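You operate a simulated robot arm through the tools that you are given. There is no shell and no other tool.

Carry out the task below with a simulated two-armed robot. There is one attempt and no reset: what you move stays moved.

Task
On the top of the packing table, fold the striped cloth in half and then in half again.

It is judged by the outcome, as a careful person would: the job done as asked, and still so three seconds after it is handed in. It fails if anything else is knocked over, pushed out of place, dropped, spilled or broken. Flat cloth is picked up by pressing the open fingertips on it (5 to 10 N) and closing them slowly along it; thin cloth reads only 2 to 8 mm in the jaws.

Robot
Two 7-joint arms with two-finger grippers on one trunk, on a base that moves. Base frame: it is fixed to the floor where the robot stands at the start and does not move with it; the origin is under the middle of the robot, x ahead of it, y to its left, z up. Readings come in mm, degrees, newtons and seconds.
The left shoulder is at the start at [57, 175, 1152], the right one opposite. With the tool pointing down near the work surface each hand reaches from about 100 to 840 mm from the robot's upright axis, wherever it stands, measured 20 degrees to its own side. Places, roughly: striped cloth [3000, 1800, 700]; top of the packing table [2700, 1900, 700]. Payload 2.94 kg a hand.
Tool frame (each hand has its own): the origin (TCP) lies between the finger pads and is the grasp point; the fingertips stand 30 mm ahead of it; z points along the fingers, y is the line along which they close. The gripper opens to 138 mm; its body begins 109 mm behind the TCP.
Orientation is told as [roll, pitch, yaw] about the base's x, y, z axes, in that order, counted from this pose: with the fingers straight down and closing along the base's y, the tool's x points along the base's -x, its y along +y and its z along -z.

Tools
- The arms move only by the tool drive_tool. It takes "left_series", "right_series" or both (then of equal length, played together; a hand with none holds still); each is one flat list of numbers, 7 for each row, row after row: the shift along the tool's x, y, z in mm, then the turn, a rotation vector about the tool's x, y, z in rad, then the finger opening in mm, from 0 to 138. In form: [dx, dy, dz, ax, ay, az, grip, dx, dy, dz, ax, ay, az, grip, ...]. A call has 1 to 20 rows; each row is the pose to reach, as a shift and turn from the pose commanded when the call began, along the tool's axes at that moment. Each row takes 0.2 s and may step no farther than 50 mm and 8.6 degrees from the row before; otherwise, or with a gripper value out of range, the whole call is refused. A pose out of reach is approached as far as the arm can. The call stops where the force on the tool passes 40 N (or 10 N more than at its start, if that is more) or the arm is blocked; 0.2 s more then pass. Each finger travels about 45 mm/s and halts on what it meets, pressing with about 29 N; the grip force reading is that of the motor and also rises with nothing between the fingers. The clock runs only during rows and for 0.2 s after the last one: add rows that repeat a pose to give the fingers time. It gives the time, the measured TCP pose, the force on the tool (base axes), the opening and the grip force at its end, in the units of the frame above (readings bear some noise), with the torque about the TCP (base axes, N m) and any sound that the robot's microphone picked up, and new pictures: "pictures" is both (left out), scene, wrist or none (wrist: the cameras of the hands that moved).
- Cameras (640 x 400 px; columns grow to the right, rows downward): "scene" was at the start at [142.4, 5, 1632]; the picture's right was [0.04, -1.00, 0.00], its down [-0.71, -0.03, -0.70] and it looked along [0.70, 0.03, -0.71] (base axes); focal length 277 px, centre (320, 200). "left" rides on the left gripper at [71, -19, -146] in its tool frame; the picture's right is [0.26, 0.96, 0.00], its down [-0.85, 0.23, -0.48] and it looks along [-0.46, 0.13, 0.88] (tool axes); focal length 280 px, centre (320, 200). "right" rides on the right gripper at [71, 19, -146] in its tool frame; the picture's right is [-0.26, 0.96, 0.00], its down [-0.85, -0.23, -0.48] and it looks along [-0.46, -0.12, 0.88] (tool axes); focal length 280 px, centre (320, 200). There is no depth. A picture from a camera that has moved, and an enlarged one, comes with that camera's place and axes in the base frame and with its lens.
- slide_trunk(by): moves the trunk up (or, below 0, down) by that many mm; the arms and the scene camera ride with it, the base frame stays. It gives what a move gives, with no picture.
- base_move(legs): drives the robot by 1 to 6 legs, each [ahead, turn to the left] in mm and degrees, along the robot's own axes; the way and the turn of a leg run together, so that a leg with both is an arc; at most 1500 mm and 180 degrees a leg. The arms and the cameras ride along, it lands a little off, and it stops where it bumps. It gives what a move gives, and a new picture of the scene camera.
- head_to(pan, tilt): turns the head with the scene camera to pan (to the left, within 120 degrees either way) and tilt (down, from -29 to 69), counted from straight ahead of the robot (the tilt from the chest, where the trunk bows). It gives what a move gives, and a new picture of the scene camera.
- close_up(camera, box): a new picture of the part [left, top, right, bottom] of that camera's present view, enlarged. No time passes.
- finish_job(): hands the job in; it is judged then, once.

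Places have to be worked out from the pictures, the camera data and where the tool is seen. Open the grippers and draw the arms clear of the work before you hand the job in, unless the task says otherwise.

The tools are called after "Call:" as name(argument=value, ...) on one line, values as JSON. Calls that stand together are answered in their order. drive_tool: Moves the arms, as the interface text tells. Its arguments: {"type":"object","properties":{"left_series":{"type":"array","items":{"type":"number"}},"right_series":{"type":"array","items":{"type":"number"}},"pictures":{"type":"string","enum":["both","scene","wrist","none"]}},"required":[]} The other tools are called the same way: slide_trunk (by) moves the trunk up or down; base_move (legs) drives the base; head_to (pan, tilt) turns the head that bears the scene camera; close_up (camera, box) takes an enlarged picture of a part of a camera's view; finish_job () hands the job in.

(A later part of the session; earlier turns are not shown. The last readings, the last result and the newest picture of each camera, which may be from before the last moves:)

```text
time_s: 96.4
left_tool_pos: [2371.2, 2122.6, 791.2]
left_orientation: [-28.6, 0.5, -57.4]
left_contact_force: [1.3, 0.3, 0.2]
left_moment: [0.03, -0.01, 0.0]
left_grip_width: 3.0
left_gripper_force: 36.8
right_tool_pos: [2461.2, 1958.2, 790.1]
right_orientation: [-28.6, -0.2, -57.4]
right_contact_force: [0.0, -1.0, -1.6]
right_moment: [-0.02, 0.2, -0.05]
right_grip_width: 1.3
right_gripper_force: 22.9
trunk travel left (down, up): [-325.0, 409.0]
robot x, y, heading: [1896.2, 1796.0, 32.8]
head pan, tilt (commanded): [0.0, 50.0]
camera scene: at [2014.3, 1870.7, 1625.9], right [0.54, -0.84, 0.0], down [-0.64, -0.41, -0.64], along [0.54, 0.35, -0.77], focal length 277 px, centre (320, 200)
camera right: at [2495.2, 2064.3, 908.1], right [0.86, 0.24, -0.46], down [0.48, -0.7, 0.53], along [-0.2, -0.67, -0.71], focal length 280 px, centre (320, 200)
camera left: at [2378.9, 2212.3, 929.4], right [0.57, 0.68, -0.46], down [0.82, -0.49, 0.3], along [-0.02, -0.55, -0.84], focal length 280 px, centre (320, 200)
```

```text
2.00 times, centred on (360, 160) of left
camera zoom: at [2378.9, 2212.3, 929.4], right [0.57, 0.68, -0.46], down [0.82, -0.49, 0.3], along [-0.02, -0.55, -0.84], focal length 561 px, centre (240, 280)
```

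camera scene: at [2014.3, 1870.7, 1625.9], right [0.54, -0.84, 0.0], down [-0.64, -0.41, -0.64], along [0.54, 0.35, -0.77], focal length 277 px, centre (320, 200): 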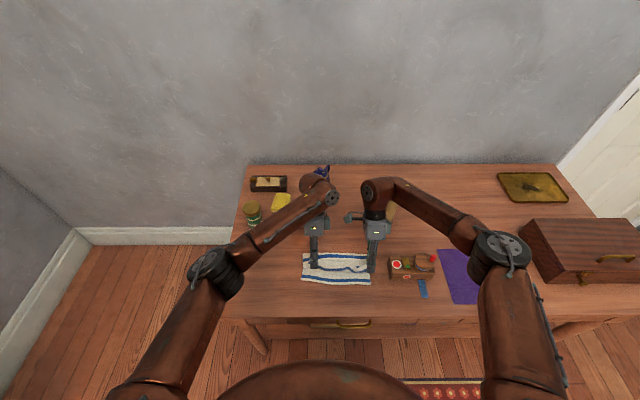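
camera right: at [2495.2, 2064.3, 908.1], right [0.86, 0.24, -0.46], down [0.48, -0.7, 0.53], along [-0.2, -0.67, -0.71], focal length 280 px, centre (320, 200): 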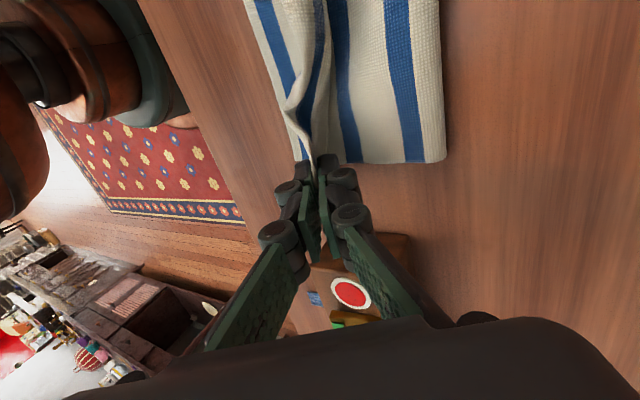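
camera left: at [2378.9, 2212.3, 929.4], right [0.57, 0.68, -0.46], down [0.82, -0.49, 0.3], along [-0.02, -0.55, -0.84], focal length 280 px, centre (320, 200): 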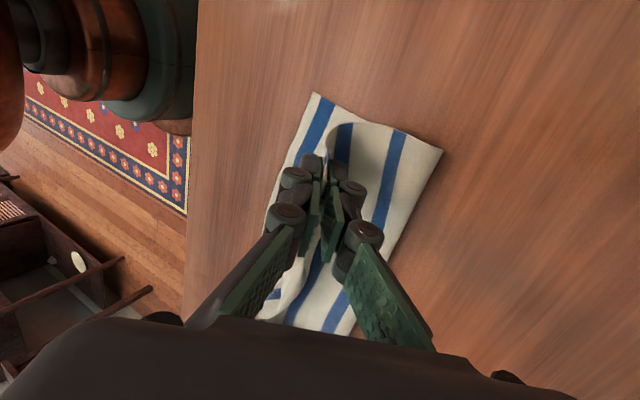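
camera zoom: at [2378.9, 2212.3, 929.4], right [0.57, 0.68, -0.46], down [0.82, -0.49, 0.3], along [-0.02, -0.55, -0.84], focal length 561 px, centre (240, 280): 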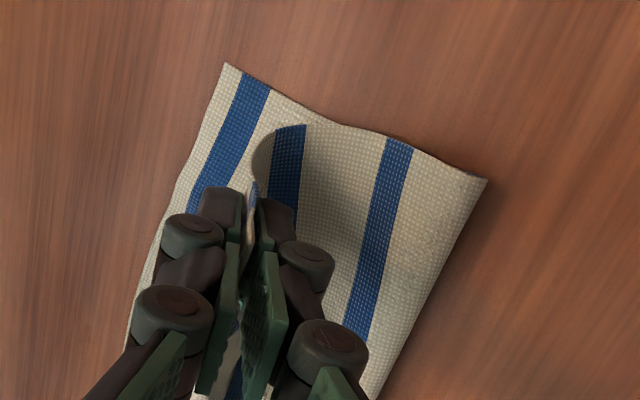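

The flap points toward me as wanted; the top edge is still about 35 mm short of the near edge. I carry it about 30 mm further toward me, slightly raised, then lower it onto the near edge.

Call:
drive_tool(left_series=[0, -8, 3, 0, 0, 0, 0, 0, -16, 6, 0, 0, 0, 0, 0, -24, 9, 0, 0, 0, 0, 0, -31, 11.4, 0, 0, 0, 0, 0, -28, 14.5, 0, 0, 0, 0, 0, -25, 18, 0, 0, 0, 0, 0, -22, 21, 0, 0, 0, 0, 0, -19, 24, 0, 0, 0, 0, 0, -19, 24, 0, 0, 0, 0], right_series=[0, -8, 3, 0, 0, 0, 0, 0, -16, 6, 0, 0, 0, 0, 0, -24, 9, 0, 0, 0, 0, 0, -31, 11.4, 0, 0, 0, 0, 0, -28, 14.5, 0, 0, 0, 0, 0, -25, 18, 0, 0, 0, 0, 0, -22, 21, 0, 0, 0, 0, 0, -19, 24, 0, 0, 0, 0, 0, -19, 24, 0, 0, 0, 0], pictures="both")

Call:
close_up(camera="scene", box=[288, 235, 384, 295])

```text
time_s: 98.4
left_tool_pos: [2347.3, 2108.7, 777.8]
left_orientation: [-28.5, 0.4, -57.4]
left_contact_force: [1.4, 0.0, 1.0]
left_moment: [-0.15, 0.17, 0.0]
left_grip_width: 4.7
left_gripper_force: 39.8
right_tool_pos: [2438.0, 1943.2, 778.7]
right_orientation: [-28.5, -0.1, -57.3]
right_contact_force: [0.7, 0.9, 4.4]
right_moment: [0.0, 0.14, -0.03]
right_grip_width: 0.9
right_gripper_force: 28.4
trunk travel left (down, up): [-325.0, 409.0]
robot x, y, heading: [1894.3, 1796.6, 32.7]
head pan, tilt (commanded): [0.0, 50.0]
camera scene: at [2014.6, 1870.7, 1625.9], right [0.54, -0.84, 0.0], down [-0.64, -0.41, -0.64], along [0.54, 0.35, -0.77], focal length 277 px, centre (320, 200)
camera right: at [2472.6, 2049.7, 896.4], right [0.86, 0.24, -0.46], down [0.48, -0.7, 0.53], along [-0.2, -0.67, -0.71], focal length 280 px, centre (320, 200)
camera left: at [2354.3, 2198.3, 917.2], right [0.57, 0.68, -0.46], down [0.82, -0.49, 0.3], along [-0.02, -0.55, -0.84], focal length 280 px, centre (320, 200)
```

scene: 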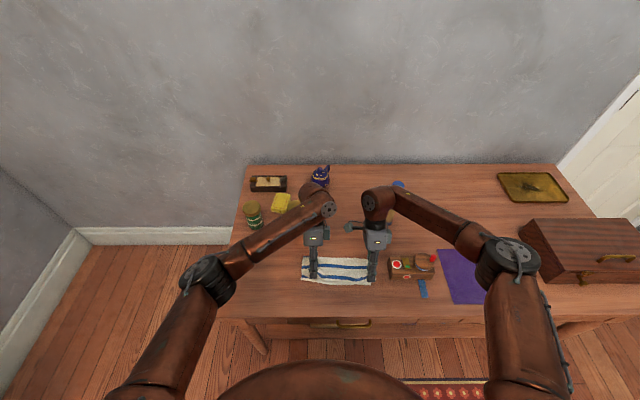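
right: 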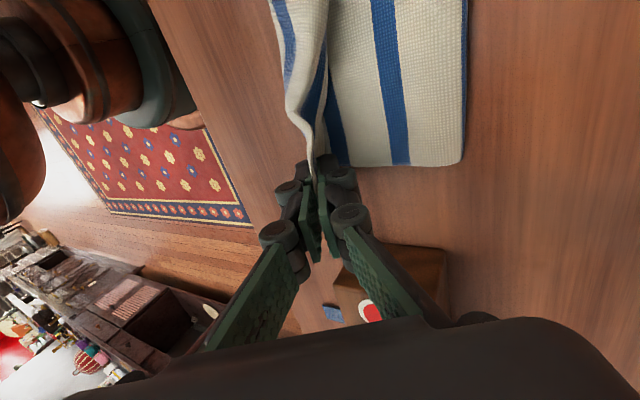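
left: 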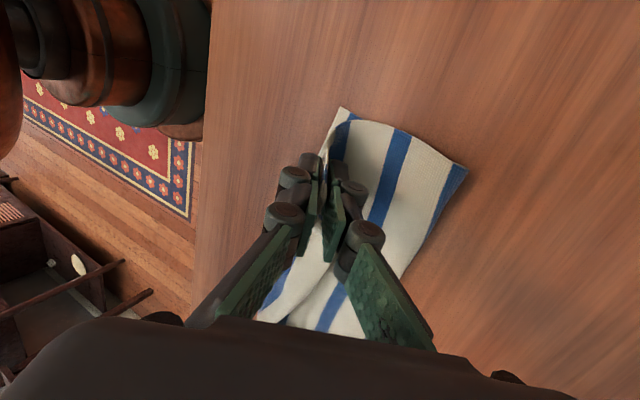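

```text
6.67 times, centred on (336, 265) of scene
camera zoom: at [2014.6, 1870.7, 1625.9], right [0.54, -0.84, 0.0], down [-0.64, -0.41, -0.64], along [0.54, 0.35, -0.77], focal length 1846 px, centre (213, -233)
```

zoom: 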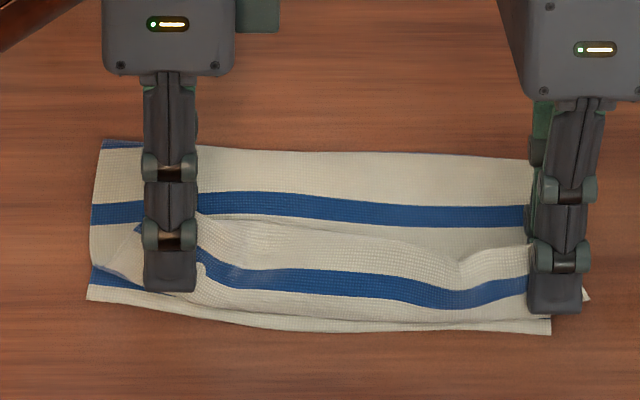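

The top edge is now within a few millimetres of the near edge and the crease sits at the middle stripe. I open the fingers gently while backing them off along their own axis.

Call:
drive_tool(left_series=[0, 0, 0, 0, 0, 0, 4, 0, 0, -1, 0, 0, 0, 8, 0, 0, -2, 0, 0, 0, 12, 0, 0, -4, 0, 0, 0, 16, 0, 0, -6, 0, 0, 0, 20, 0, 0, -10, 0, 0, 0, 22, 0, 0, -18, 0, 0, 0, 22, 0, 0, -30, 0, 0, 0, 22, 0, 0, -50, 0, 0, 0, 22, 0, 0, -80, 0, 0, 0, 22, 0, 0, -110, 0, 0, 0, 22, 0, 0, -110, 0, 0, 0, 22], right_series=[0, 0, 0, 0, 0, 0, 4, 0, 0, -1, 0, 0, 0, 8, 0, 0, -2, 0, 0, 0, 12, 0, 0, -4, 0, 0, 0, 16, 0, 0, -6, 0, 0, 0, 20, 0, 0, -10, 0, 0, 0, 22, 0, 0, -18, 0, 0, 0, 22, 0, 0, -30, 0, 0, 0, 22, 0, 0, -50, 0, 0, 0, 22, 0, 0, -80, 0, 0, 0, 22, 0, 0, -110, 0, 0, 0, 22, 0, 0, -110, 0, 0, 0, 22], pictures="both")

Call:
close_up(camera="scene", box=[288, 235, 384, 295])

```text
time_s: 101.0
left_tool_pos: [2390.5, 2135.6, 877.2]
left_orientation: [-28.5, 0.6, -57.4]
left_contact_force: [0.0, -0.2, 0.5]
left_moment: [0.02, -0.01, -0.01]
left_grip_width: 22.0
left_gripper_force: 0.1
right_tool_pos: [2480.1, 1971.8, 874.5]
right_orientation: [-28.6, -0.1, -57.3]
right_contact_force: [0.1, 0.5, -0.6]
right_moment: [0.01, 0.03, 0.05]
right_grip_width: 21.9
right_gripper_force: 0.0
trunk travel left (down, up): [-325.0, 409.0]
robot x, y, heading: [1899.3, 1796.2, 32.9]
head pan, tilt (commanded): [0.0, 50.0]
camera scene: at [2015.1, 1870.9, 1625.7], right [0.54, -0.84, 0.0], down [-0.64, -0.41, -0.64], along [0.54, 0.35, -0.77], focal length 277 px, centre (320, 200)
camera right: at [2515.2, 2079.7, 992.3], right [0.86, 0.24, -0.46], down [0.48, -0.7, 0.53], along [-0.2, -0.67, -0.71], focal length 280 px, centre (320, 200)
camera left: at [2398.8, 2224.2, 1015.9], right [0.57, 0.68, -0.46], down [0.82, -0.49, 0.3], along [-0.02, -0.55, -0.84], focal length 280 px, centre (320, 200)
```

scene: 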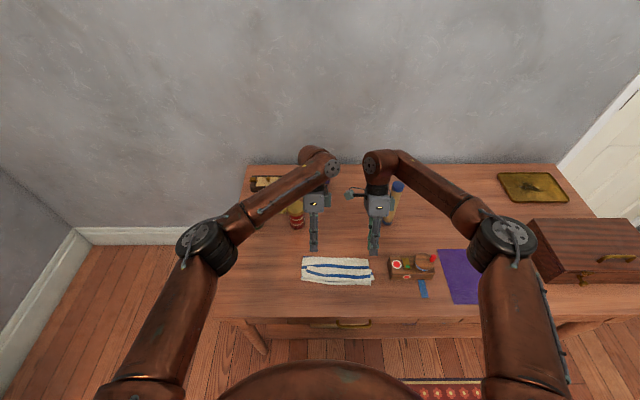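
right: 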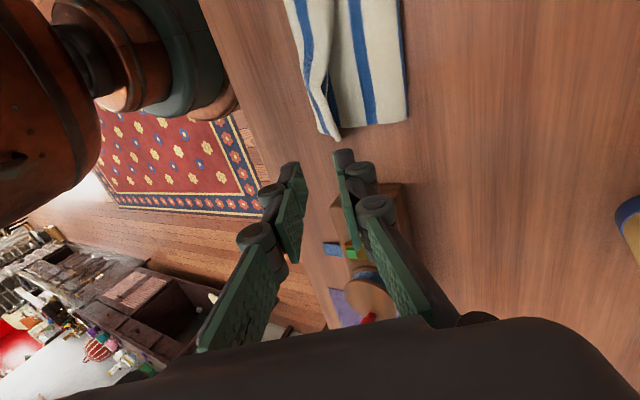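
left: 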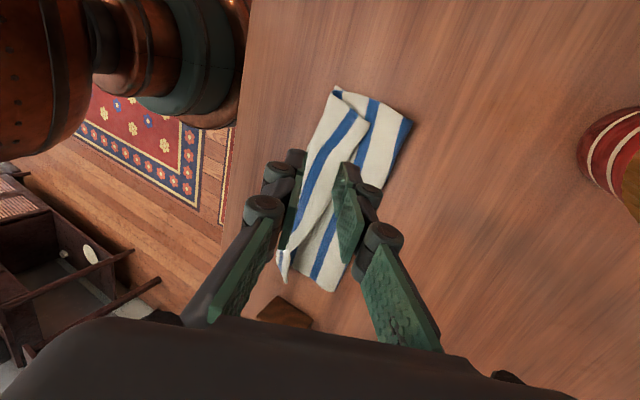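

```text
6.67 times, centred on (336, 265) of scene
camera zoom: at [2015.1, 1870.9, 1625.7], right [0.54, -0.84, 0.0], down [-0.64, -0.41, -0.64], along [0.54, 0.35, -0.77], focal length 1846 px, centre (213, -233)
```

zoom: 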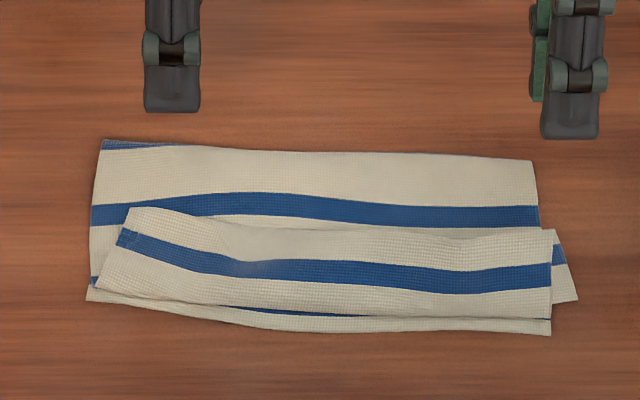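

Released. The first fold is in place, but the pinched ridge lies as a small pleat on top. I zoom in to judge it.

Call:
close_up(camera="scene", box=[296, 250, 344, 290])

Call:
close_up(camera="scene", box=[332, 250, 380, 290])

Call:
close_up(camera="left", box=[240, 80, 440, 305])

```text
10.00 times, centred on (320, 270) of scene
camera zoom: at [2015.1, 1870.9, 1625.7], right [0.54, -0.84, 0.0], down [-0.64, -0.41, -0.64], along [0.54, 0.35, -0.77], focal length 2769 px, centre (320, -500)
```

zoom: 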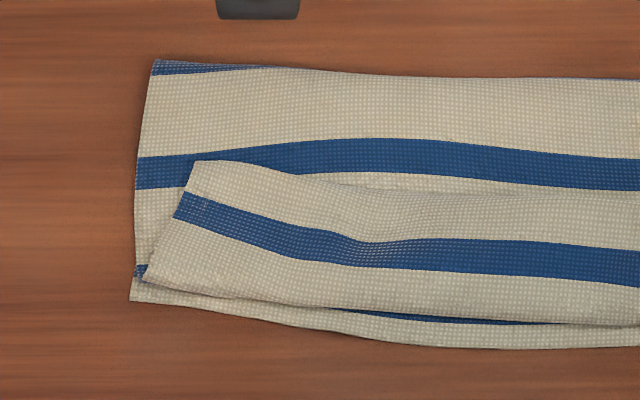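

```text
10.00 times, centred on (356, 270) of scene
camera zoom: at [2015.1, 1870.9, 1625.7], right [0.54, -0.84, 0.0], down [-0.64, -0.41, -0.64], along [0.54, 0.35, -0.77], focal length 2769 px, centre (-40, -500)
```

zoom: 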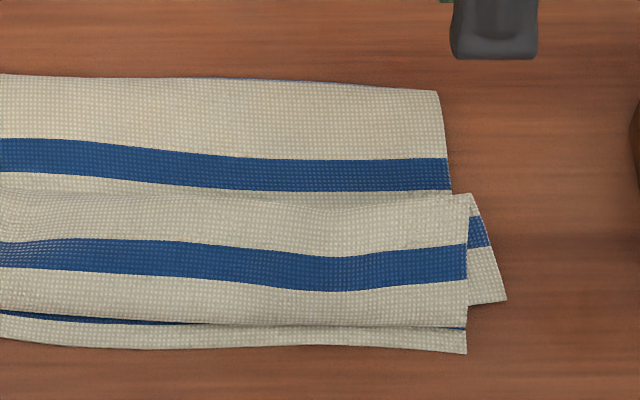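

```text
1.78 times, centred on (340, 192) of left
camera zoom: at [2398.8, 2224.2, 1015.9], right [0.57, 0.68, -0.46], down [0.82, -0.49, 0.3], along [-0.02, -0.55, -0.84], focal length 498 px, centre (284, 213)
```

zoom: 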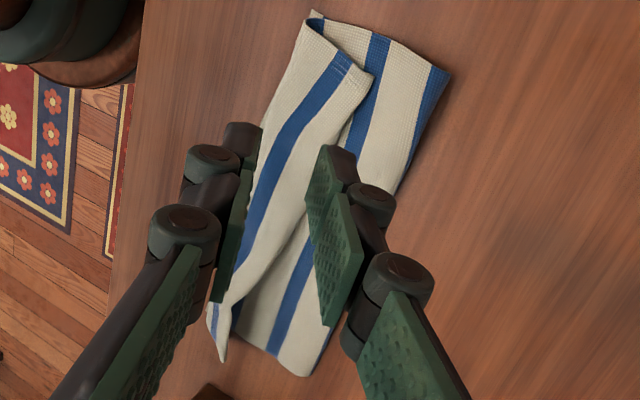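

The top layer has a Z-pleat and the crease was pulled too near (X≈604–617), leaving slack in both layers. My fix: pinch the crease at both ends and draw it about 35 mm away from me so both layers pull flat. First I straighten the hands and hover them straddling the crease.

Call:
drive_tool(left_series=[0, 0, 0, -0.13, 0, 0, 30, 0, 0, 0, -0.26, 0, 0, 40, 0, 0, 0, -0.39, 0, 0, 40, 0, 0, 0, -0.5, 0, 0, 40, 0, 0, 0, -0.5, 0, 0, 40], right_series=[0, 0, 0, -0.13, 0, 0, 30, 0, 0, 0, -0.26, 0, 0, 40, 0, 0, 0, -0.39, 0, 0, 40, 0, 0, 0, -0.5, 0, 0, 40, 0, 0, 0, -0.5, 0, 0, 40], pictures="wrist")

```text
time_s: 102.2
left_tool_pos: [2391.3, 2137.7, 875.2]
left_orientation: [0.3, 0.4, -57.4]
left_contact_force: [0.7, 0.0, 0.1]
left_moment: [0.0, 0.02, 0.02]
left_grip_width: 40.1
left_gripper_force: 0.0
right_tool_pos: [2483.0, 1972.8, 875.0]
right_orientation: [0.3, -0.1, -57.3]
right_contact_force: [-0.2, -0.2, 0.3]
right_moment: [0.0, 0.05, -0.01]
right_grip_width: 39.8
right_gripper_force: 0.1
trunk travel left (down, up): [-325.0, 409.0]
robot x, y, heading: [1896.0, 1797.9, 32.5]
head pan, tilt (commanded): [0.0, 50.0]
camera right: at [2459.6, 2042.8, 1019.4], right [0.95, 0.3, 0.0], down [0.26, -0.84, 0.48], along [0.15, -0.45, -0.88], focal length 280 px, centre (320, 200)
camera left: at [2338.3, 2187.3, 1022.1], right [0.67, 0.74, 0.01], down [0.65, -0.59, 0.47], along [0.35, -0.31, -0.88], focal length 280 px, centre (320, 200)
```

right: 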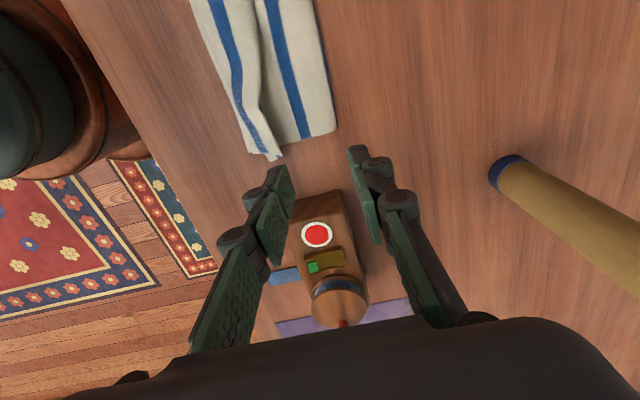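
left: 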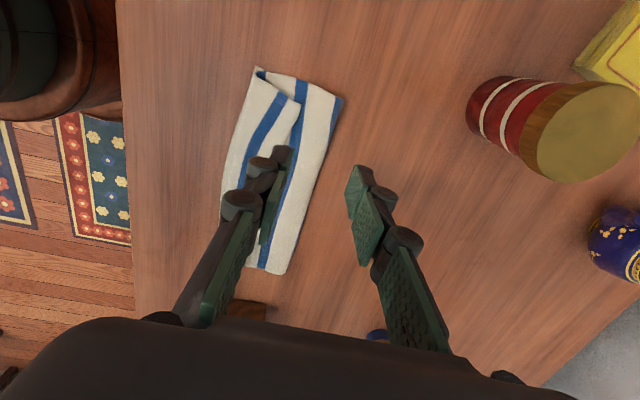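

Views confirm the crease ends at about (616, 58) and (605, −169). I move the hands to straddle the crease about 20 mm in from each end and lower to z≈783.

Call:
drive_tool(left_series=[10, 6, 15, 0, 0, 0, 40, 18, 11, 40, 0, 0, 0, 40, 18, 11, 70, 0, 0, 0, 40, 18, 11, 92, 0, 0, 0, 40, 18, 11, 92, 0, 0, 0, 40], right_series=[10, 6, 15, 0, 0, 0, 40, 21, 12, 40, 0, 0, 0, 40, 21, 12, 70, 0, 0, 0, 40, 21, 12, 92, 0, 0, 0, 40, 21, 12, 92, 0, 0, 0, 40], pictures="both")

```text
time_s: 103.4
left_tool_pos: [2392.2, 2158.3, 786.0]
left_orientation: [0.2, 0.4, -57.4]
left_contact_force: [-0.7, 0.6, -0.7]
left_moment: [0.02, 0.0, 0.0]
left_grip_width: 40.1
left_gripper_force: 0.1
right_tool_pos: [2480.3, 1997.0, 781.1]
right_orientation: [0.0, -0.1, -57.3]
right_contact_force: [0.0, 0.2, 0.2]
right_moment: [0.03, -0.01, 0.01]
right_grip_width: 40.1
right_gripper_force: 0.0
trunk travel left (down, up): [-325.0, 409.0]
robot x, y, heading: [1896.0, 1798.1, 32.8]
head pan, tilt (commanded): [0.0, 50.0]
camera scene: at [2014.4, 1870.5, 1625.9], right [0.54, -0.84, 0.0], down [-0.64, -0.41, -0.64], along [0.54, 0.35, -0.77], focal length 277 px, centre (320, 200)
camera right: at [2458.1, 2066.2, 927.1], right [0.95, 0.3, 0.0], down [0.26, -0.84, 0.48], along [0.15, -0.45, -0.88], focal length 280 px, centre (320, 200)
camera left: at [2338.4, 2209.4, 931.5], right [0.67, 0.74, 0.01], down [0.65, -0.6, 0.47], along [0.35, -0.31, -0.88], focal length 280 px, centre (320, 200)
```

scene: 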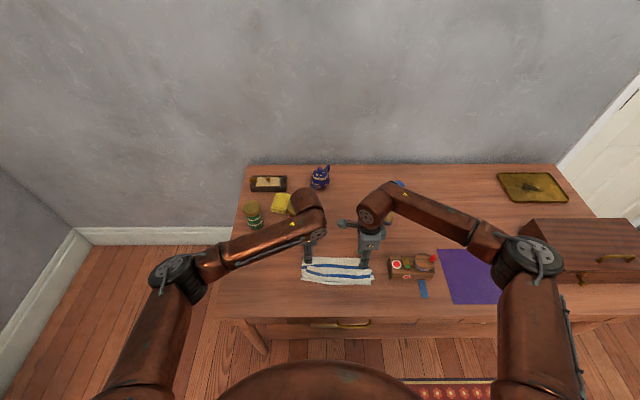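
right: 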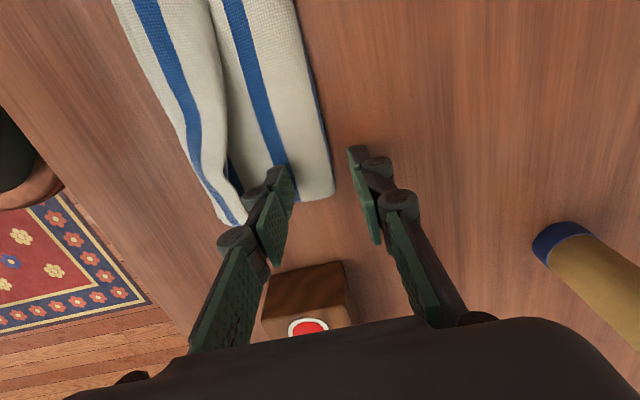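
left: 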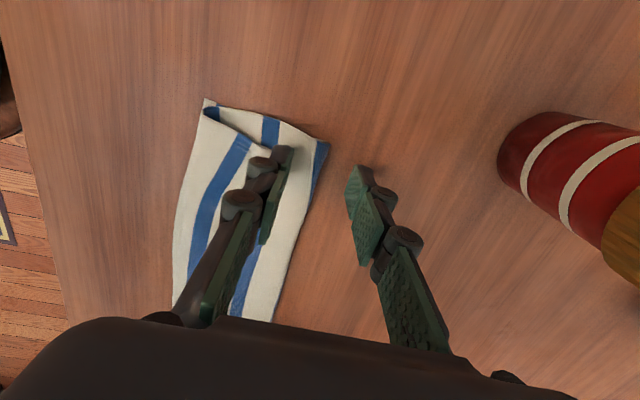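

Both grippers straddle the crease. I lower until light contact.

Call:
drive_tool(left_series=[0, 0, 6, 0, 0, 0, 40, 0, 0, 12, 0, 0, 0, 40, 0, 0, 14, 0, 0, 0, 40, 0, 0, 14, 0, 0, 0, 40], right_series=[0, 0, 3, 0, 0, 0, 40, 0, 0, 6, 0, 0, 0, 40, 0, 0, 9, 0, 0, 0, 40, 0, 0, 9, 0, 0, 0, 40], pictures="none")

```text
time_s: 104.4
left_tool_pos: [2392.0, 2158.5, 772.0]
left_orientation: [0.3, 0.4, -57.4]
left_contact_force: [-2.3, 1.0, 11.7]
left_moment: [-0.07, 0.38, -0.05]
left_grip_width: 40.9
left_gripper_force: 0.5
right_tool_pos: [2480.5, 1996.8, 773.2]
right_orientation: [0.3, -0.2, -57.3]
right_contact_force: [-0.5, -0.3, 0.1]
right_moment: [0.01, 0.03, -0.04]
right_grip_width: 40.2
right_gripper_force: 0.1
trunk travel left (down, up): [-325.0, 409.0]
robot x, y, heading: [1895.2, 1797.8, 32.9]
head pan, tilt (commanded): [0.0, 50.0]
```

Left touches with 12 N; the right needs about 3 mm more. I lower the right and then close both slowly to 20 mm.

Call:
drive_tool(left_series=[0, 0, 0, 0, 0, 0, 40, 0, 0, 0, 0, 0, 0, 40, 0, 0, 0, 0, 0, 0, 37, 0, 0, 0, 0, 0, 0, 34, 0, 0, 0, 0, 0, 0, 31, 0, 0, 0, 0, 0, 0, 28, 0, 0, 0, 0, 0, 0, 25, 0, 0, 0, 0, 0, 0, 22, 0, 0, 0, 0, 0, 0, 20], right_series=[0, 0, 2, 0, 0, 0, 40, 0, 0, 3.5, 0, 0, 0, 40, 0, 0, 3.5, 0, 0, 0, 37, 0, 0, 3.5, 0, 0, 0, 34, 0, 0, 3.5, 0, 0, 0, 31, 0, 0, 3.5, 0, 0, 0, 28, 0, 0, 3.5, 0, 0, 0, 25, 0, 0, 3.5, 0, 0, 0, 22, 0, 0, 3.5, 0, 0, 0, 20], pictures="wrist")

```text
time_s: 106.4
left_tool_pos: [2391.9, 2158.5, 771.0]
left_orientation: [0.3, 0.3, -57.4]
left_contact_force: [-0.9, -1.0, 12.9]
left_moment: [-0.08, 0.26, 0.02]
left_grip_width: 19.2
left_gripper_force: 0.1
right_tool_pos: [2479.5, 1995.0, 770.3]
right_orientation: [0.2, -0.1, -57.3]
right_contact_force: [-1.5, -0.6, 6.2]
right_moment: [-0.08, 0.1, -0.01]
right_grip_width: 20.1
right_gripper_force: 0.6
trunk travel left (down, up): [-325.0, 409.0]
robot x, y, heading: [1899.1, 1794.6, 32.6]
head pan, tilt (commanded): [0.0, 50.0]
camera right: at [2456.6, 2065.4, 915.9], right [0.95, 0.3, 0.0], down [0.26, -0.84, 0.48], along [0.15, -0.45, -0.88], focal length 280 px, centre (320, 200)
camera left: at [2338.0, 2208.6, 917.4], right [0.67, 0.74, 0.01], down [0.65, -0.6, 0.47], along [0.35, -0.31, -0.88], focal length 280 px, centre (320, 200)
```

right: 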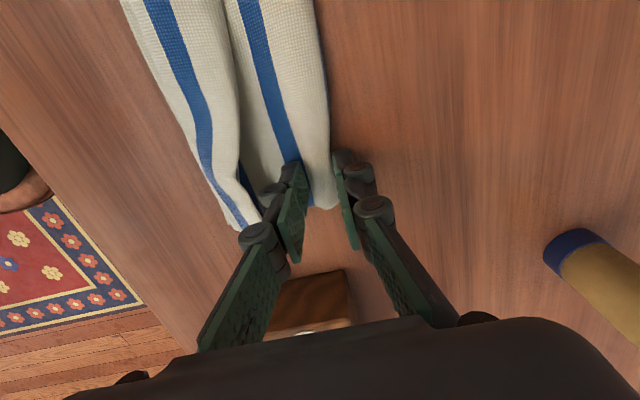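
left: 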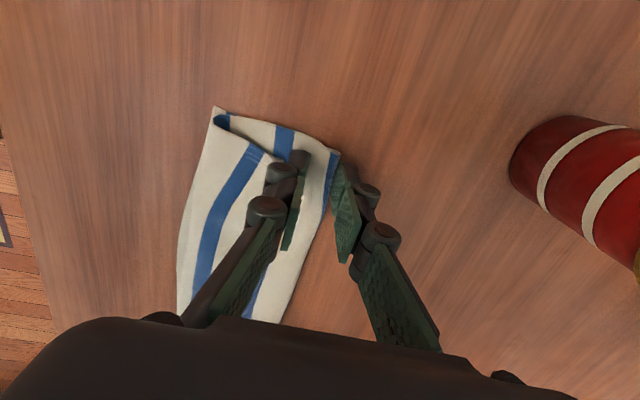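

The outer fingers have reached the crease and the loop is between the pads. I close fully.

Call:
drive_tool(left_series=[0, 0, 0, 0, 0, 0, 17, 0, 0, 0, 0, 0, 0, 14, 0, 0, 0, 0, 0, 0, 11, 0, 0, 0, 0, 0, 0, 8, 0, 0, 0, 0, 0, 0, 5, 0, 0, 0, 0, 0, 0, 2, 0, 0, 0, 0, 0, 0, 0, 0, 0, 0, 0, 0, 0, 0], right_series=[0, 0, 0, 0, 0, 0, 17, 0, 0, 0, 0, 0, 0, 14, 0, 0, 0, 0, 0, 0, 11, 0, 0, 0, 0, 0, 0, 8, 0, 0, 0, 0, 0, 0, 5, 0, 0, 0, 0, 0, 0, 2, 0, 0, 0, 0, 0, 0, 0, 0, 0, 0, 0, 0, 0, 0], pictures="wrist")

```text
time_s: 108.2
left_tool_pos: [2392.3, 2158.9, 771.2]
left_orientation: [0.2, 0.3, -57.4]
left_contact_force: [0.2, 1.0, 3.4]
left_moment: [-0.03, 0.06, 0.02]
left_grip_width: 4.2
left_gripper_force: 39.9
right_tool_pos: [2479.4, 1995.6, 770.1]
right_orientation: [0.1, 0.0, -57.3]
right_contact_force: [-0.8, -0.4, 6.0]
right_moment: [-0.03, 0.07, 0.01]
right_grip_width: 4.4
right_gripper_force: 29.0
trunk travel left (down, up): [-325.0, 409.0]
robot x, y, heading: [1897.3, 1798.3, 32.9]
head pan, tilt (commanded): [0.0, 50.0]
camera right: at [2457.0, 2065.9, 915.6], right [0.95, 0.3, 0.0], down [0.26, -0.84, 0.48], along [0.15, -0.45, -0.88], focal length 280 px, centre (320, 200)
camera left: at [2338.3, 2209.1, 917.0], right [0.67, 0.74, 0.01], down [0.65, -0.6, 0.47], along [0.35, -0.31, -0.88], focal length 280 px, centre (320, 200)
```

right: 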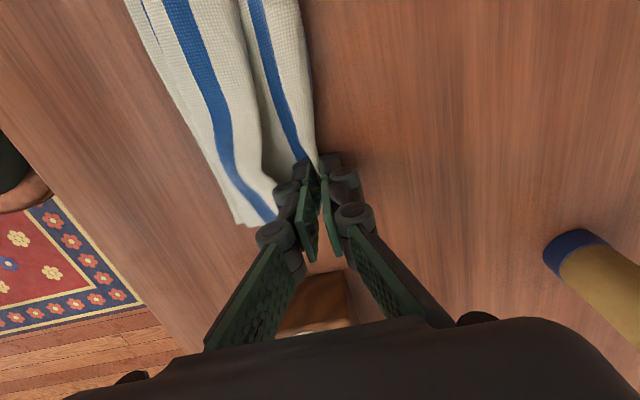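
left: 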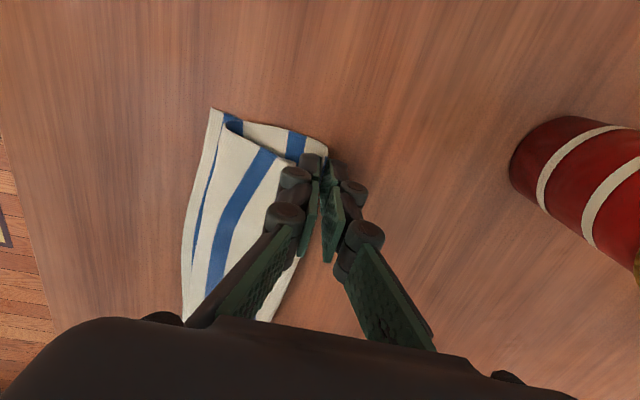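

The crease loop is gripped on both sides (4.2/4.4 mm). I draw it away from me slowly, 24 mm first with a slight lift, and check the result.

Call:
drive_tool(left_series=[0, 0, -3, 0, 0, 0, 0, 0, 3, -4, 0, 0, 0, 0, 0, 6, -4, 0, 0, 0, 0, 0, 9, -4, 0, 0, 0, 0, 0, 12, -4, 0, 0, 0, 0, 0, 15, -4, 0, 0, 0, 0, 0, 18, -4, 0, 0, 0, 0, 0, 21, -4, 0, 0, 0, 0, 0, 24, -4, 0, 0, 0, 0], right_series=[0, 0, -3, 0, 0, 0, 0, 0, 3, -4, 0, 0, 0, 0, 0, 6, -4, 0, 0, 0, 0, 0, 9, -4, 0, 0, 0, 0, 0, 12, -4, 0, 0, 0, 0, 0, 15, -4, 0, 0, 0, 0, 0, 18, -4, 0, 0, 0, 0, 0, 21, -4, 0, 0, 0, 0, 0, 24, -4, 0, 0, 0, 0], pictures="both")

Call:
close_up(camera="scene", box=[288, 235, 384, 295])

```text
time_s: 110.2
left_tool_pos: [2411.4, 2171.3, 773.8]
left_orientation: [0.2, 0.4, -57.3]
left_contact_force: [0.5, -0.7, -0.8]
left_moment: [0.0, 0.06, 0.03]
left_grip_width: 2.8
left_gripper_force: 24.4
right_tool_pos: [2500.7, 2010.2, 773.8]
right_orientation: [0.0, -0.2, -57.2]
right_contact_force: [-0.7, 0.2, -0.6]
right_moment: [-0.02, 0.0, -0.01]
right_grip_width: 3.5
right_gripper_force: 29.9
trunk travel left (down, up): [-325.0, 409.0]
robot x, y, heading: [1895.9, 1795.4, 32.7]
head pan, tilt (commanded): [0.0, 50.0]
camera scene: at [2014.5, 1870.7, 1625.8], right [0.54, -0.84, 0.0], down [-0.64, -0.41, -0.64], along [0.54, 0.35, -0.77], focal length 277 px, centre (320, 200)
camera right: at [2478.4, 2079.2, 919.1], right [0.95, 0.3, 0.0], down [0.26, -0.84, 0.48], along [0.15, -0.45, -0.88], focal length 280 px, centre (320, 200)
camera left: at [2358.4, 2222.2, 920.3], right [0.67, 0.74, 0.01], down [0.65, -0.59, 0.47], along [0.35, -0.31, -0.88], focal length 280 px, centre (320, 200)
```

scene: 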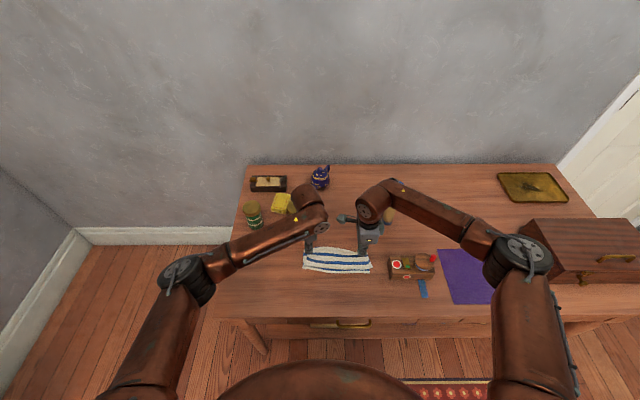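
right: 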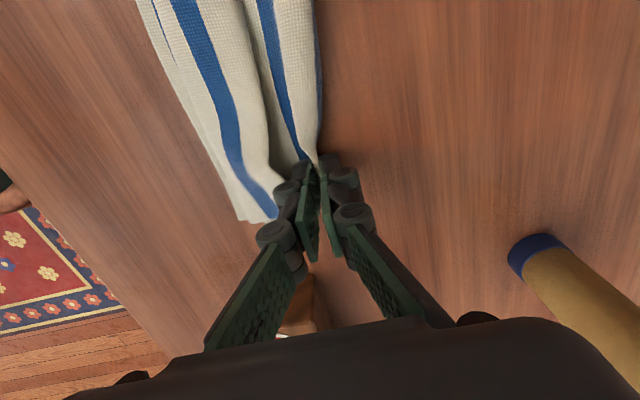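
left: 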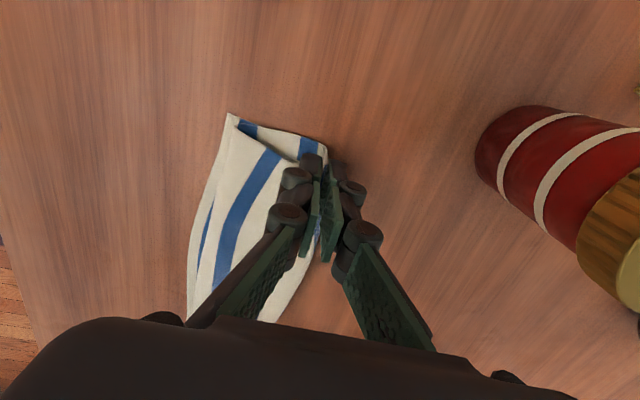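

```text
6.67 times, centred on (336, 265) of scene
camera zoom: at [2014.5, 1870.7, 1625.8], right [0.54, -0.84, 0.0], down [-0.64, -0.41, -0.64], along [0.54, 0.35, -0.77], focal length 1846 px, centre (213, -233)
```

zoom: 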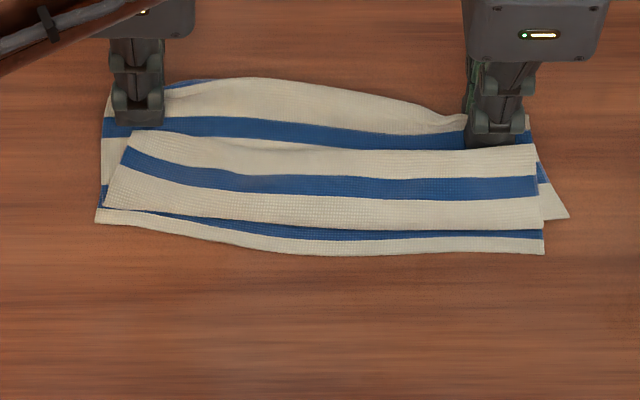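

Pulling just slides the whole cloth on the smooth table. Since I hold the crease itself, a better way is to lift it so both halves hang straight from the crease and then lay it down again; I lift 160 mm.

Call:
drive_tool(left_series=[0, 0, -10, 0, 0, 0, 0, 0, 0, -25, 0, 0, 0, 0, 0, 0, -45, 0, 0, 0, 0, 0, 0, -65, 0, 0, 0, 0, 0, 0, -85, 0, 0, 0, 0, 0, 0, -105, 0, 0, 0, 0, 0, 0, -125, 0, 0, 0, 0, 0, 0, -145, 0, 0, 0, 0, 0, 0, -160, 0, 0, 0, 0, 0, 0, -170, 0, 0, 0, 0, 0, 0, -170, 0, 0, 0, 0], right_series=[0, 0, -10, 0, 0, 0, 0, 0, 0, -25, 0, 0, 0, 0, 0, 0, -45, 0, 0, 0, 0, 0, 0, -65, 0, 0, 0, 0, 0, 0, -85, 0, 0, 0, 0, 0, 0, -105, 0, 0, 0, 0, 0, 0, -125, 0, 0, 0, 0, 0, 0, -145, 0, 0, 0, 0, 0, 0, -160, 0, 0, 0, 0, 0, 0, -170, 0, 0, 0, 0, 0, 0, -170, 0, 0, 0, 0], pictures="both")

Call:
close_up(camera="scene", box=[272, 200, 400, 280])

```text
time_s: 112.6
left_tool_pos: [2412.4, 2171.0, 945.1]
left_orientation: [0.1, 0.5, -57.4]
left_contact_force: [-0.2, 1.1, -1.8]
left_moment: [-0.05, -0.01, 0.0]
left_grip_width: 6.5
left_gripper_force: 37.2
right_tool_pos: [2500.7, 2009.2, 943.3]
right_orientation: [0.1, -0.1, -57.3]
right_contact_force: [0.1, -0.2, 0.3]
right_moment: [-0.05, 0.02, 0.01]
right_grip_width: 3.2
right_gripper_force: 29.2
trunk travel left (down, up): [-325.0, 409.0]
robot x, y, heading: [1902.8, 1792.8, 32.8]
head pan, tilt (commanded): [0.0, 50.0]
camera scene: at [2014.7, 1870.7, 1625.8], right [0.54, -0.84, 0.0], down [-0.64, -0.41, -0.64], along [0.54, 0.35, -0.77], focal length 277 px, centre (320, 200)
camera right: at [2478.0, 2079.4, 1089.2], right [0.95, 0.3, 0.0], down [0.26, -0.84, 0.48], along [0.15, -0.45, -0.88], focal length 280 px, centre (320, 200)
camera left: at [2358.3, 2221.8, 1091.9], right [0.67, 0.74, 0.01], down [0.65, -0.6, 0.47], along [0.35, -0.31, -0.88], focal length 280 px, centre (320, 200)
```

scene: 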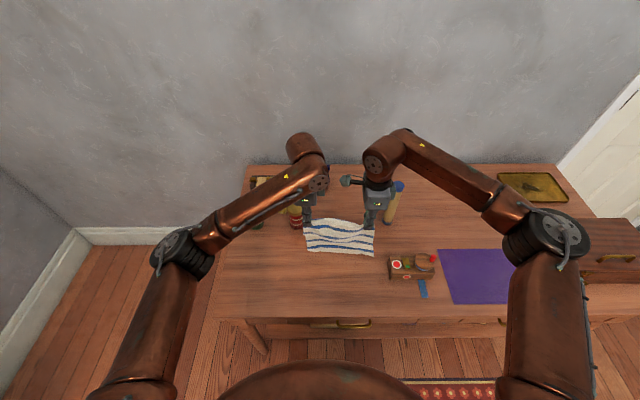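
right: 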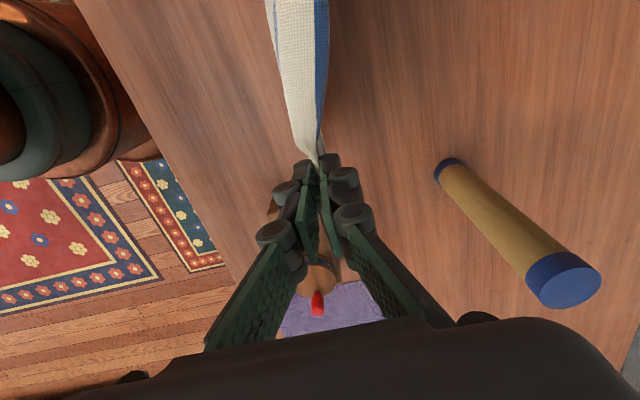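
left: 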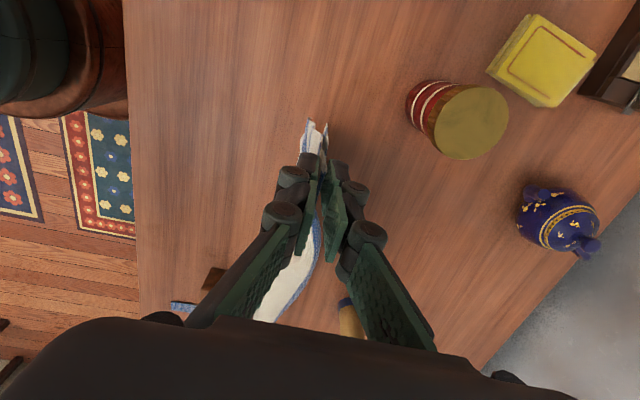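

```text
5.00 times, centred on (336, 240) of scene
camera zoom: at [2014.7, 1870.7, 1625.8], right [0.54, -0.84, 0.0], down [-0.64, -0.41, -0.64], along [0.54, 0.35, -0.77], focal length 1384 px, centre (240, 0)
```

zoom: 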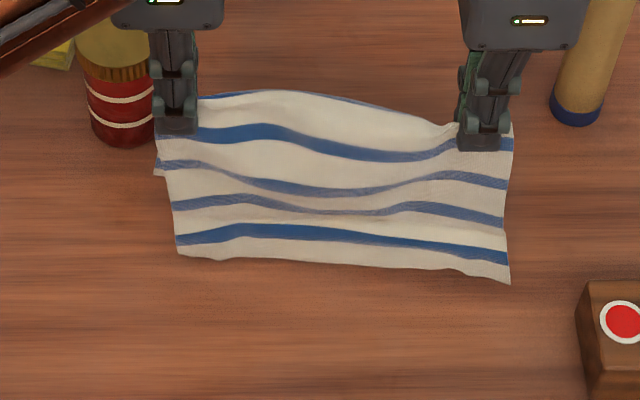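

Both halves now hang from the crease. I zoom in more to count stripes and see whether the pleat has opened.

Call:
close_up(camera="scene", box=[300, 210, 380, 260])

Call:
close_up(camera="right", box=[220, 0, 400, 180])

Call:
close_up(camera="left", box=[220, 80, 420, 340])

```text
8.00 times, centred on (340, 235) of scene
camera zoom: at [2014.7, 1870.7, 1625.8], right [0.54, -0.84, 0.0], down [-0.64, -0.41, -0.64], along [0.54, 0.35, -0.77], focal length 2215 px, centre (160, -80)
```

zoom: 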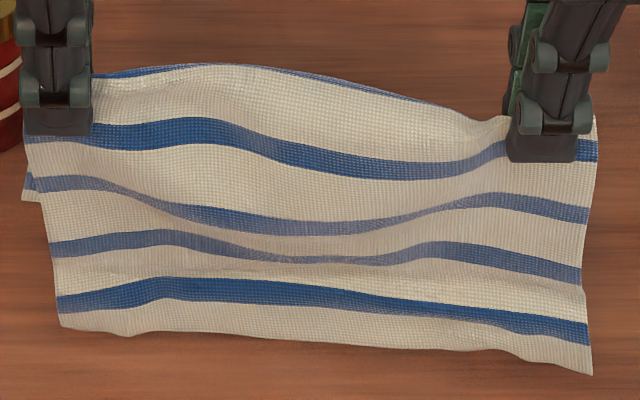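

```text
2.22 times, centred on (310, 90) of right
camera zoom: at [2478.0, 2079.4, 1089.2], right [0.95, 0.3, 0.0], down [0.26, -0.84, 0.48], along [0.15, -0.45, -0.88], focal length 623 px, centre (342, 444)
```

zoom: 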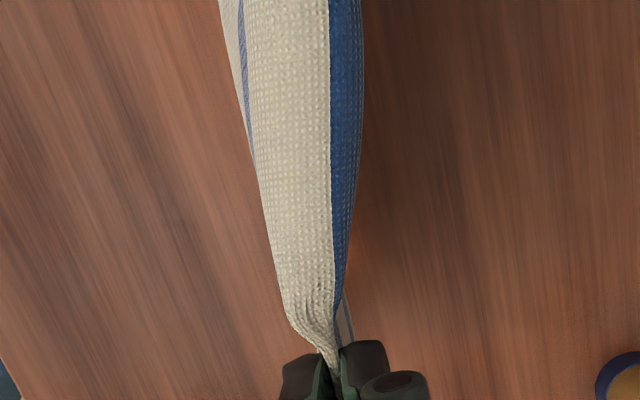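

```text
1.54 times, centred on (320, 210) of left
camera zoom: at [2358.3, 2221.8, 1091.9], right [0.67, 0.74, 0.01], down [0.65, -0.6, 0.47], along [0.35, -0.31, -0.88], focal length 431 px, centre (320, 185)
```

zoom: 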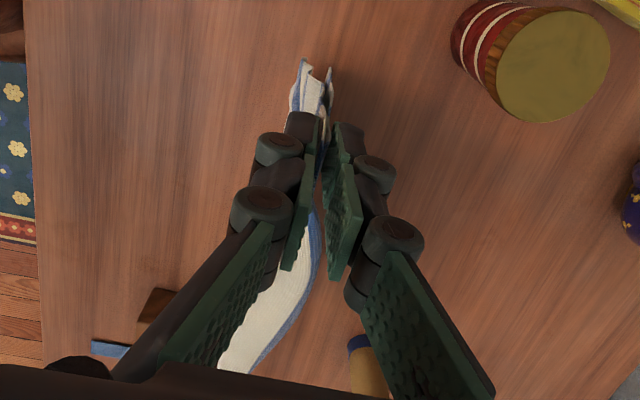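

The crease line I hold is off-centre (front layer has 4 stripes, back only 3). I'll lay it down again with the crease away from me, then re-pinch on the true middle line; first I move back and lay it forward so the crease ends at X≈682.

Call:
drive_tool(left_series=[0, -8, -8, 0, 0, 0, 0, 0, -25, -12, 0, 0, 0, 0, 0, -45, -12, 0, 0, 0, 0, 0, -65, -12, 0, 0, 0, 0, 0, -85, -12, 0, 0, 0, 0, 0, -100, -12, 0, 0, 0, 0, 0, -105, -12, 0, 0, 0, 0, 0, -105, -5, 0, 0, 0, 0, 0, -105, 4, 0, 0, 0, 0, 0, -95, 12, 0, 0, 0, 0, 0, -80, 24, 0, 0, 0, 0, 0, -65, 38, 0, 0, 0, 0, 0, -50, 52, 0, 0, 0, 0, 0, -35, 66, 0, 0, 0, 0, 0, -20, 81, 0, 0, 0, 0, 0, -5, 96, 0, 0, 0, 0, 0, 10, 111, 0, 0, 0, 0, 0, 23, 126, 0, 0, 0, 0, 0, 35, 142, 0, 0, 0, 0, 0, 45, 158, 0, 0, 0, 0], right_series=[0, -6, -8, 0, 0, 0, 0, 0, -20, -12, 0, 0, 0, 0, 0, -38, -12, 0, 0, 0, 0, 0, -56, -12, 0, 0, 0, 0, 0, -73, -12, 0, 0, 0, 0, 0, -87, -12, 0, 0, 0, 0, 0, -92, -12, 0, 0, 0, 0, 0, -92, -5, 0, 0, 0, 0, 0, -92, 4, 0, 0, 0, 0, 0, -82, 12, 0, 0, 0, 0, 0, -67, 24, 0, 0, 0, 0, 0, -52, 38, 0, 0, 0, 0, 0, -37, 52, 0, 0, 0, 0, 0, -22, 66, 0, 0, 0, 0, 0, -7, 81, 0, 0, 0, 0, 0, 8, 96, 0, 0, 0, 0, 0, 23, 111, 0, 0, 0, 0, 0, 36, 126, 0, 0, 0, 0, 0, 48, 142, 0, 0, 0, 0, 0, 58, 158, 0, 0, 0, 0], pictures="both")

Call:
close_up(camera="scene", box=[280, 210, 392, 280])

```text
time_s: 116.8
left_tool_pos: [2451.5, 2194.8, 786.1]
left_orientation: [0.2, 0.3, -57.5]
left_contact_force: [0.5, 1.5, 0.6]
left_moment: [0.07, -0.03, -0.02]
left_grip_width: 4.3
left_gripper_force: 25.3
right_tool_pos: [2549.6, 2042.0, 787.7]
right_orientation: [0.1, -0.1, -57.3]
right_contact_force: [0.2, 0.2, -0.2]
right_moment: [-0.01, -0.07, 0.0]
right_grip_width: 5.9
right_gripper_force: 30.8
trunk travel left (down, up): [-325.0, 409.0]
robot x, y, heading: [1892.7, 1793.0, 33.0]
head pan, tilt (commanded): [0.0, 50.0]
camera scene: at [2015.0, 1870.8, 1625.8], right [0.54, -0.84, 0.0], down [-0.64, -0.41, -0.64], along [0.54, 0.35, -0.77], focal length 277 px, centre (320, 200)
camera right: at [2527.2, 2112.1, 932.1], right [0.95, 0.3, 0.0], down [0.26, -0.84, 0.48], along [0.15, -0.45, -0.88], focal length 280 px, centre (320, 200)
camera left: at [2397.4, 2245.3, 933.8], right [0.67, 0.74, 0.0], down [0.65, -0.6, 0.47], along [0.35, -0.31, -0.88], focal length 280 px, centre (320, 200)
```

scene: 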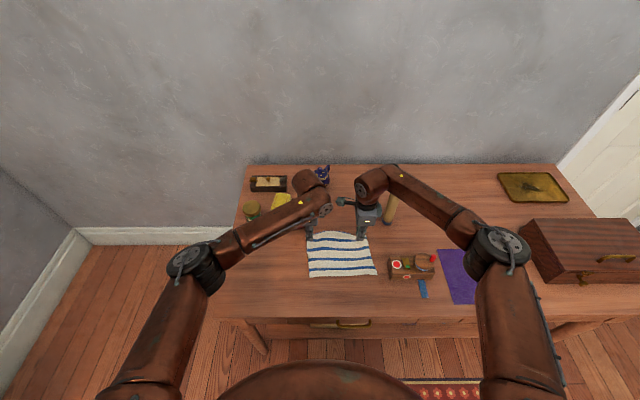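
right: 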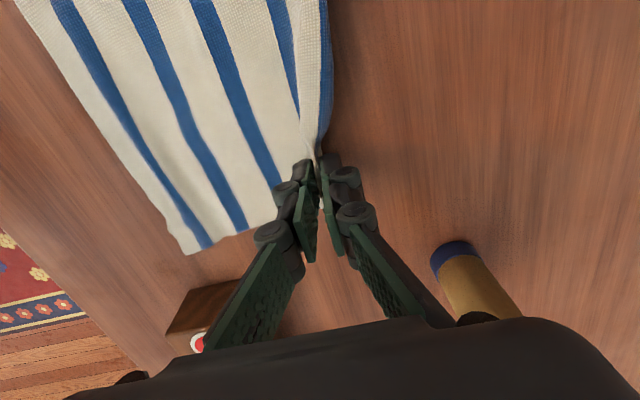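
left: 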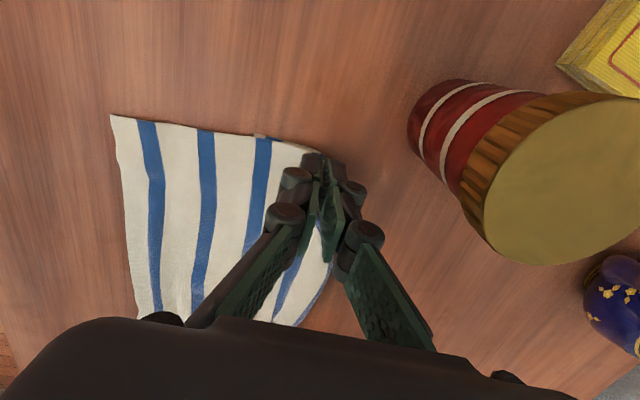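

```text
5.71 times, centred on (336, 245) of scene
camera zoom: at [2015.0, 1870.8, 1625.8], right [0.54, -0.84, 0.0], down [-0.64, -0.41, -0.64], along [0.54, 0.35, -0.77], focal length 1582 px, centre (229, -57)
```

zoom: 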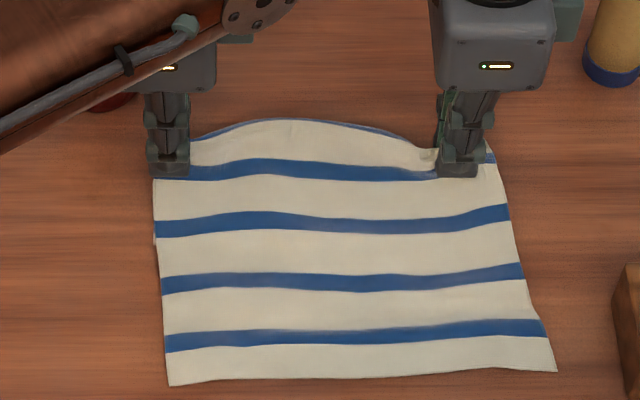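

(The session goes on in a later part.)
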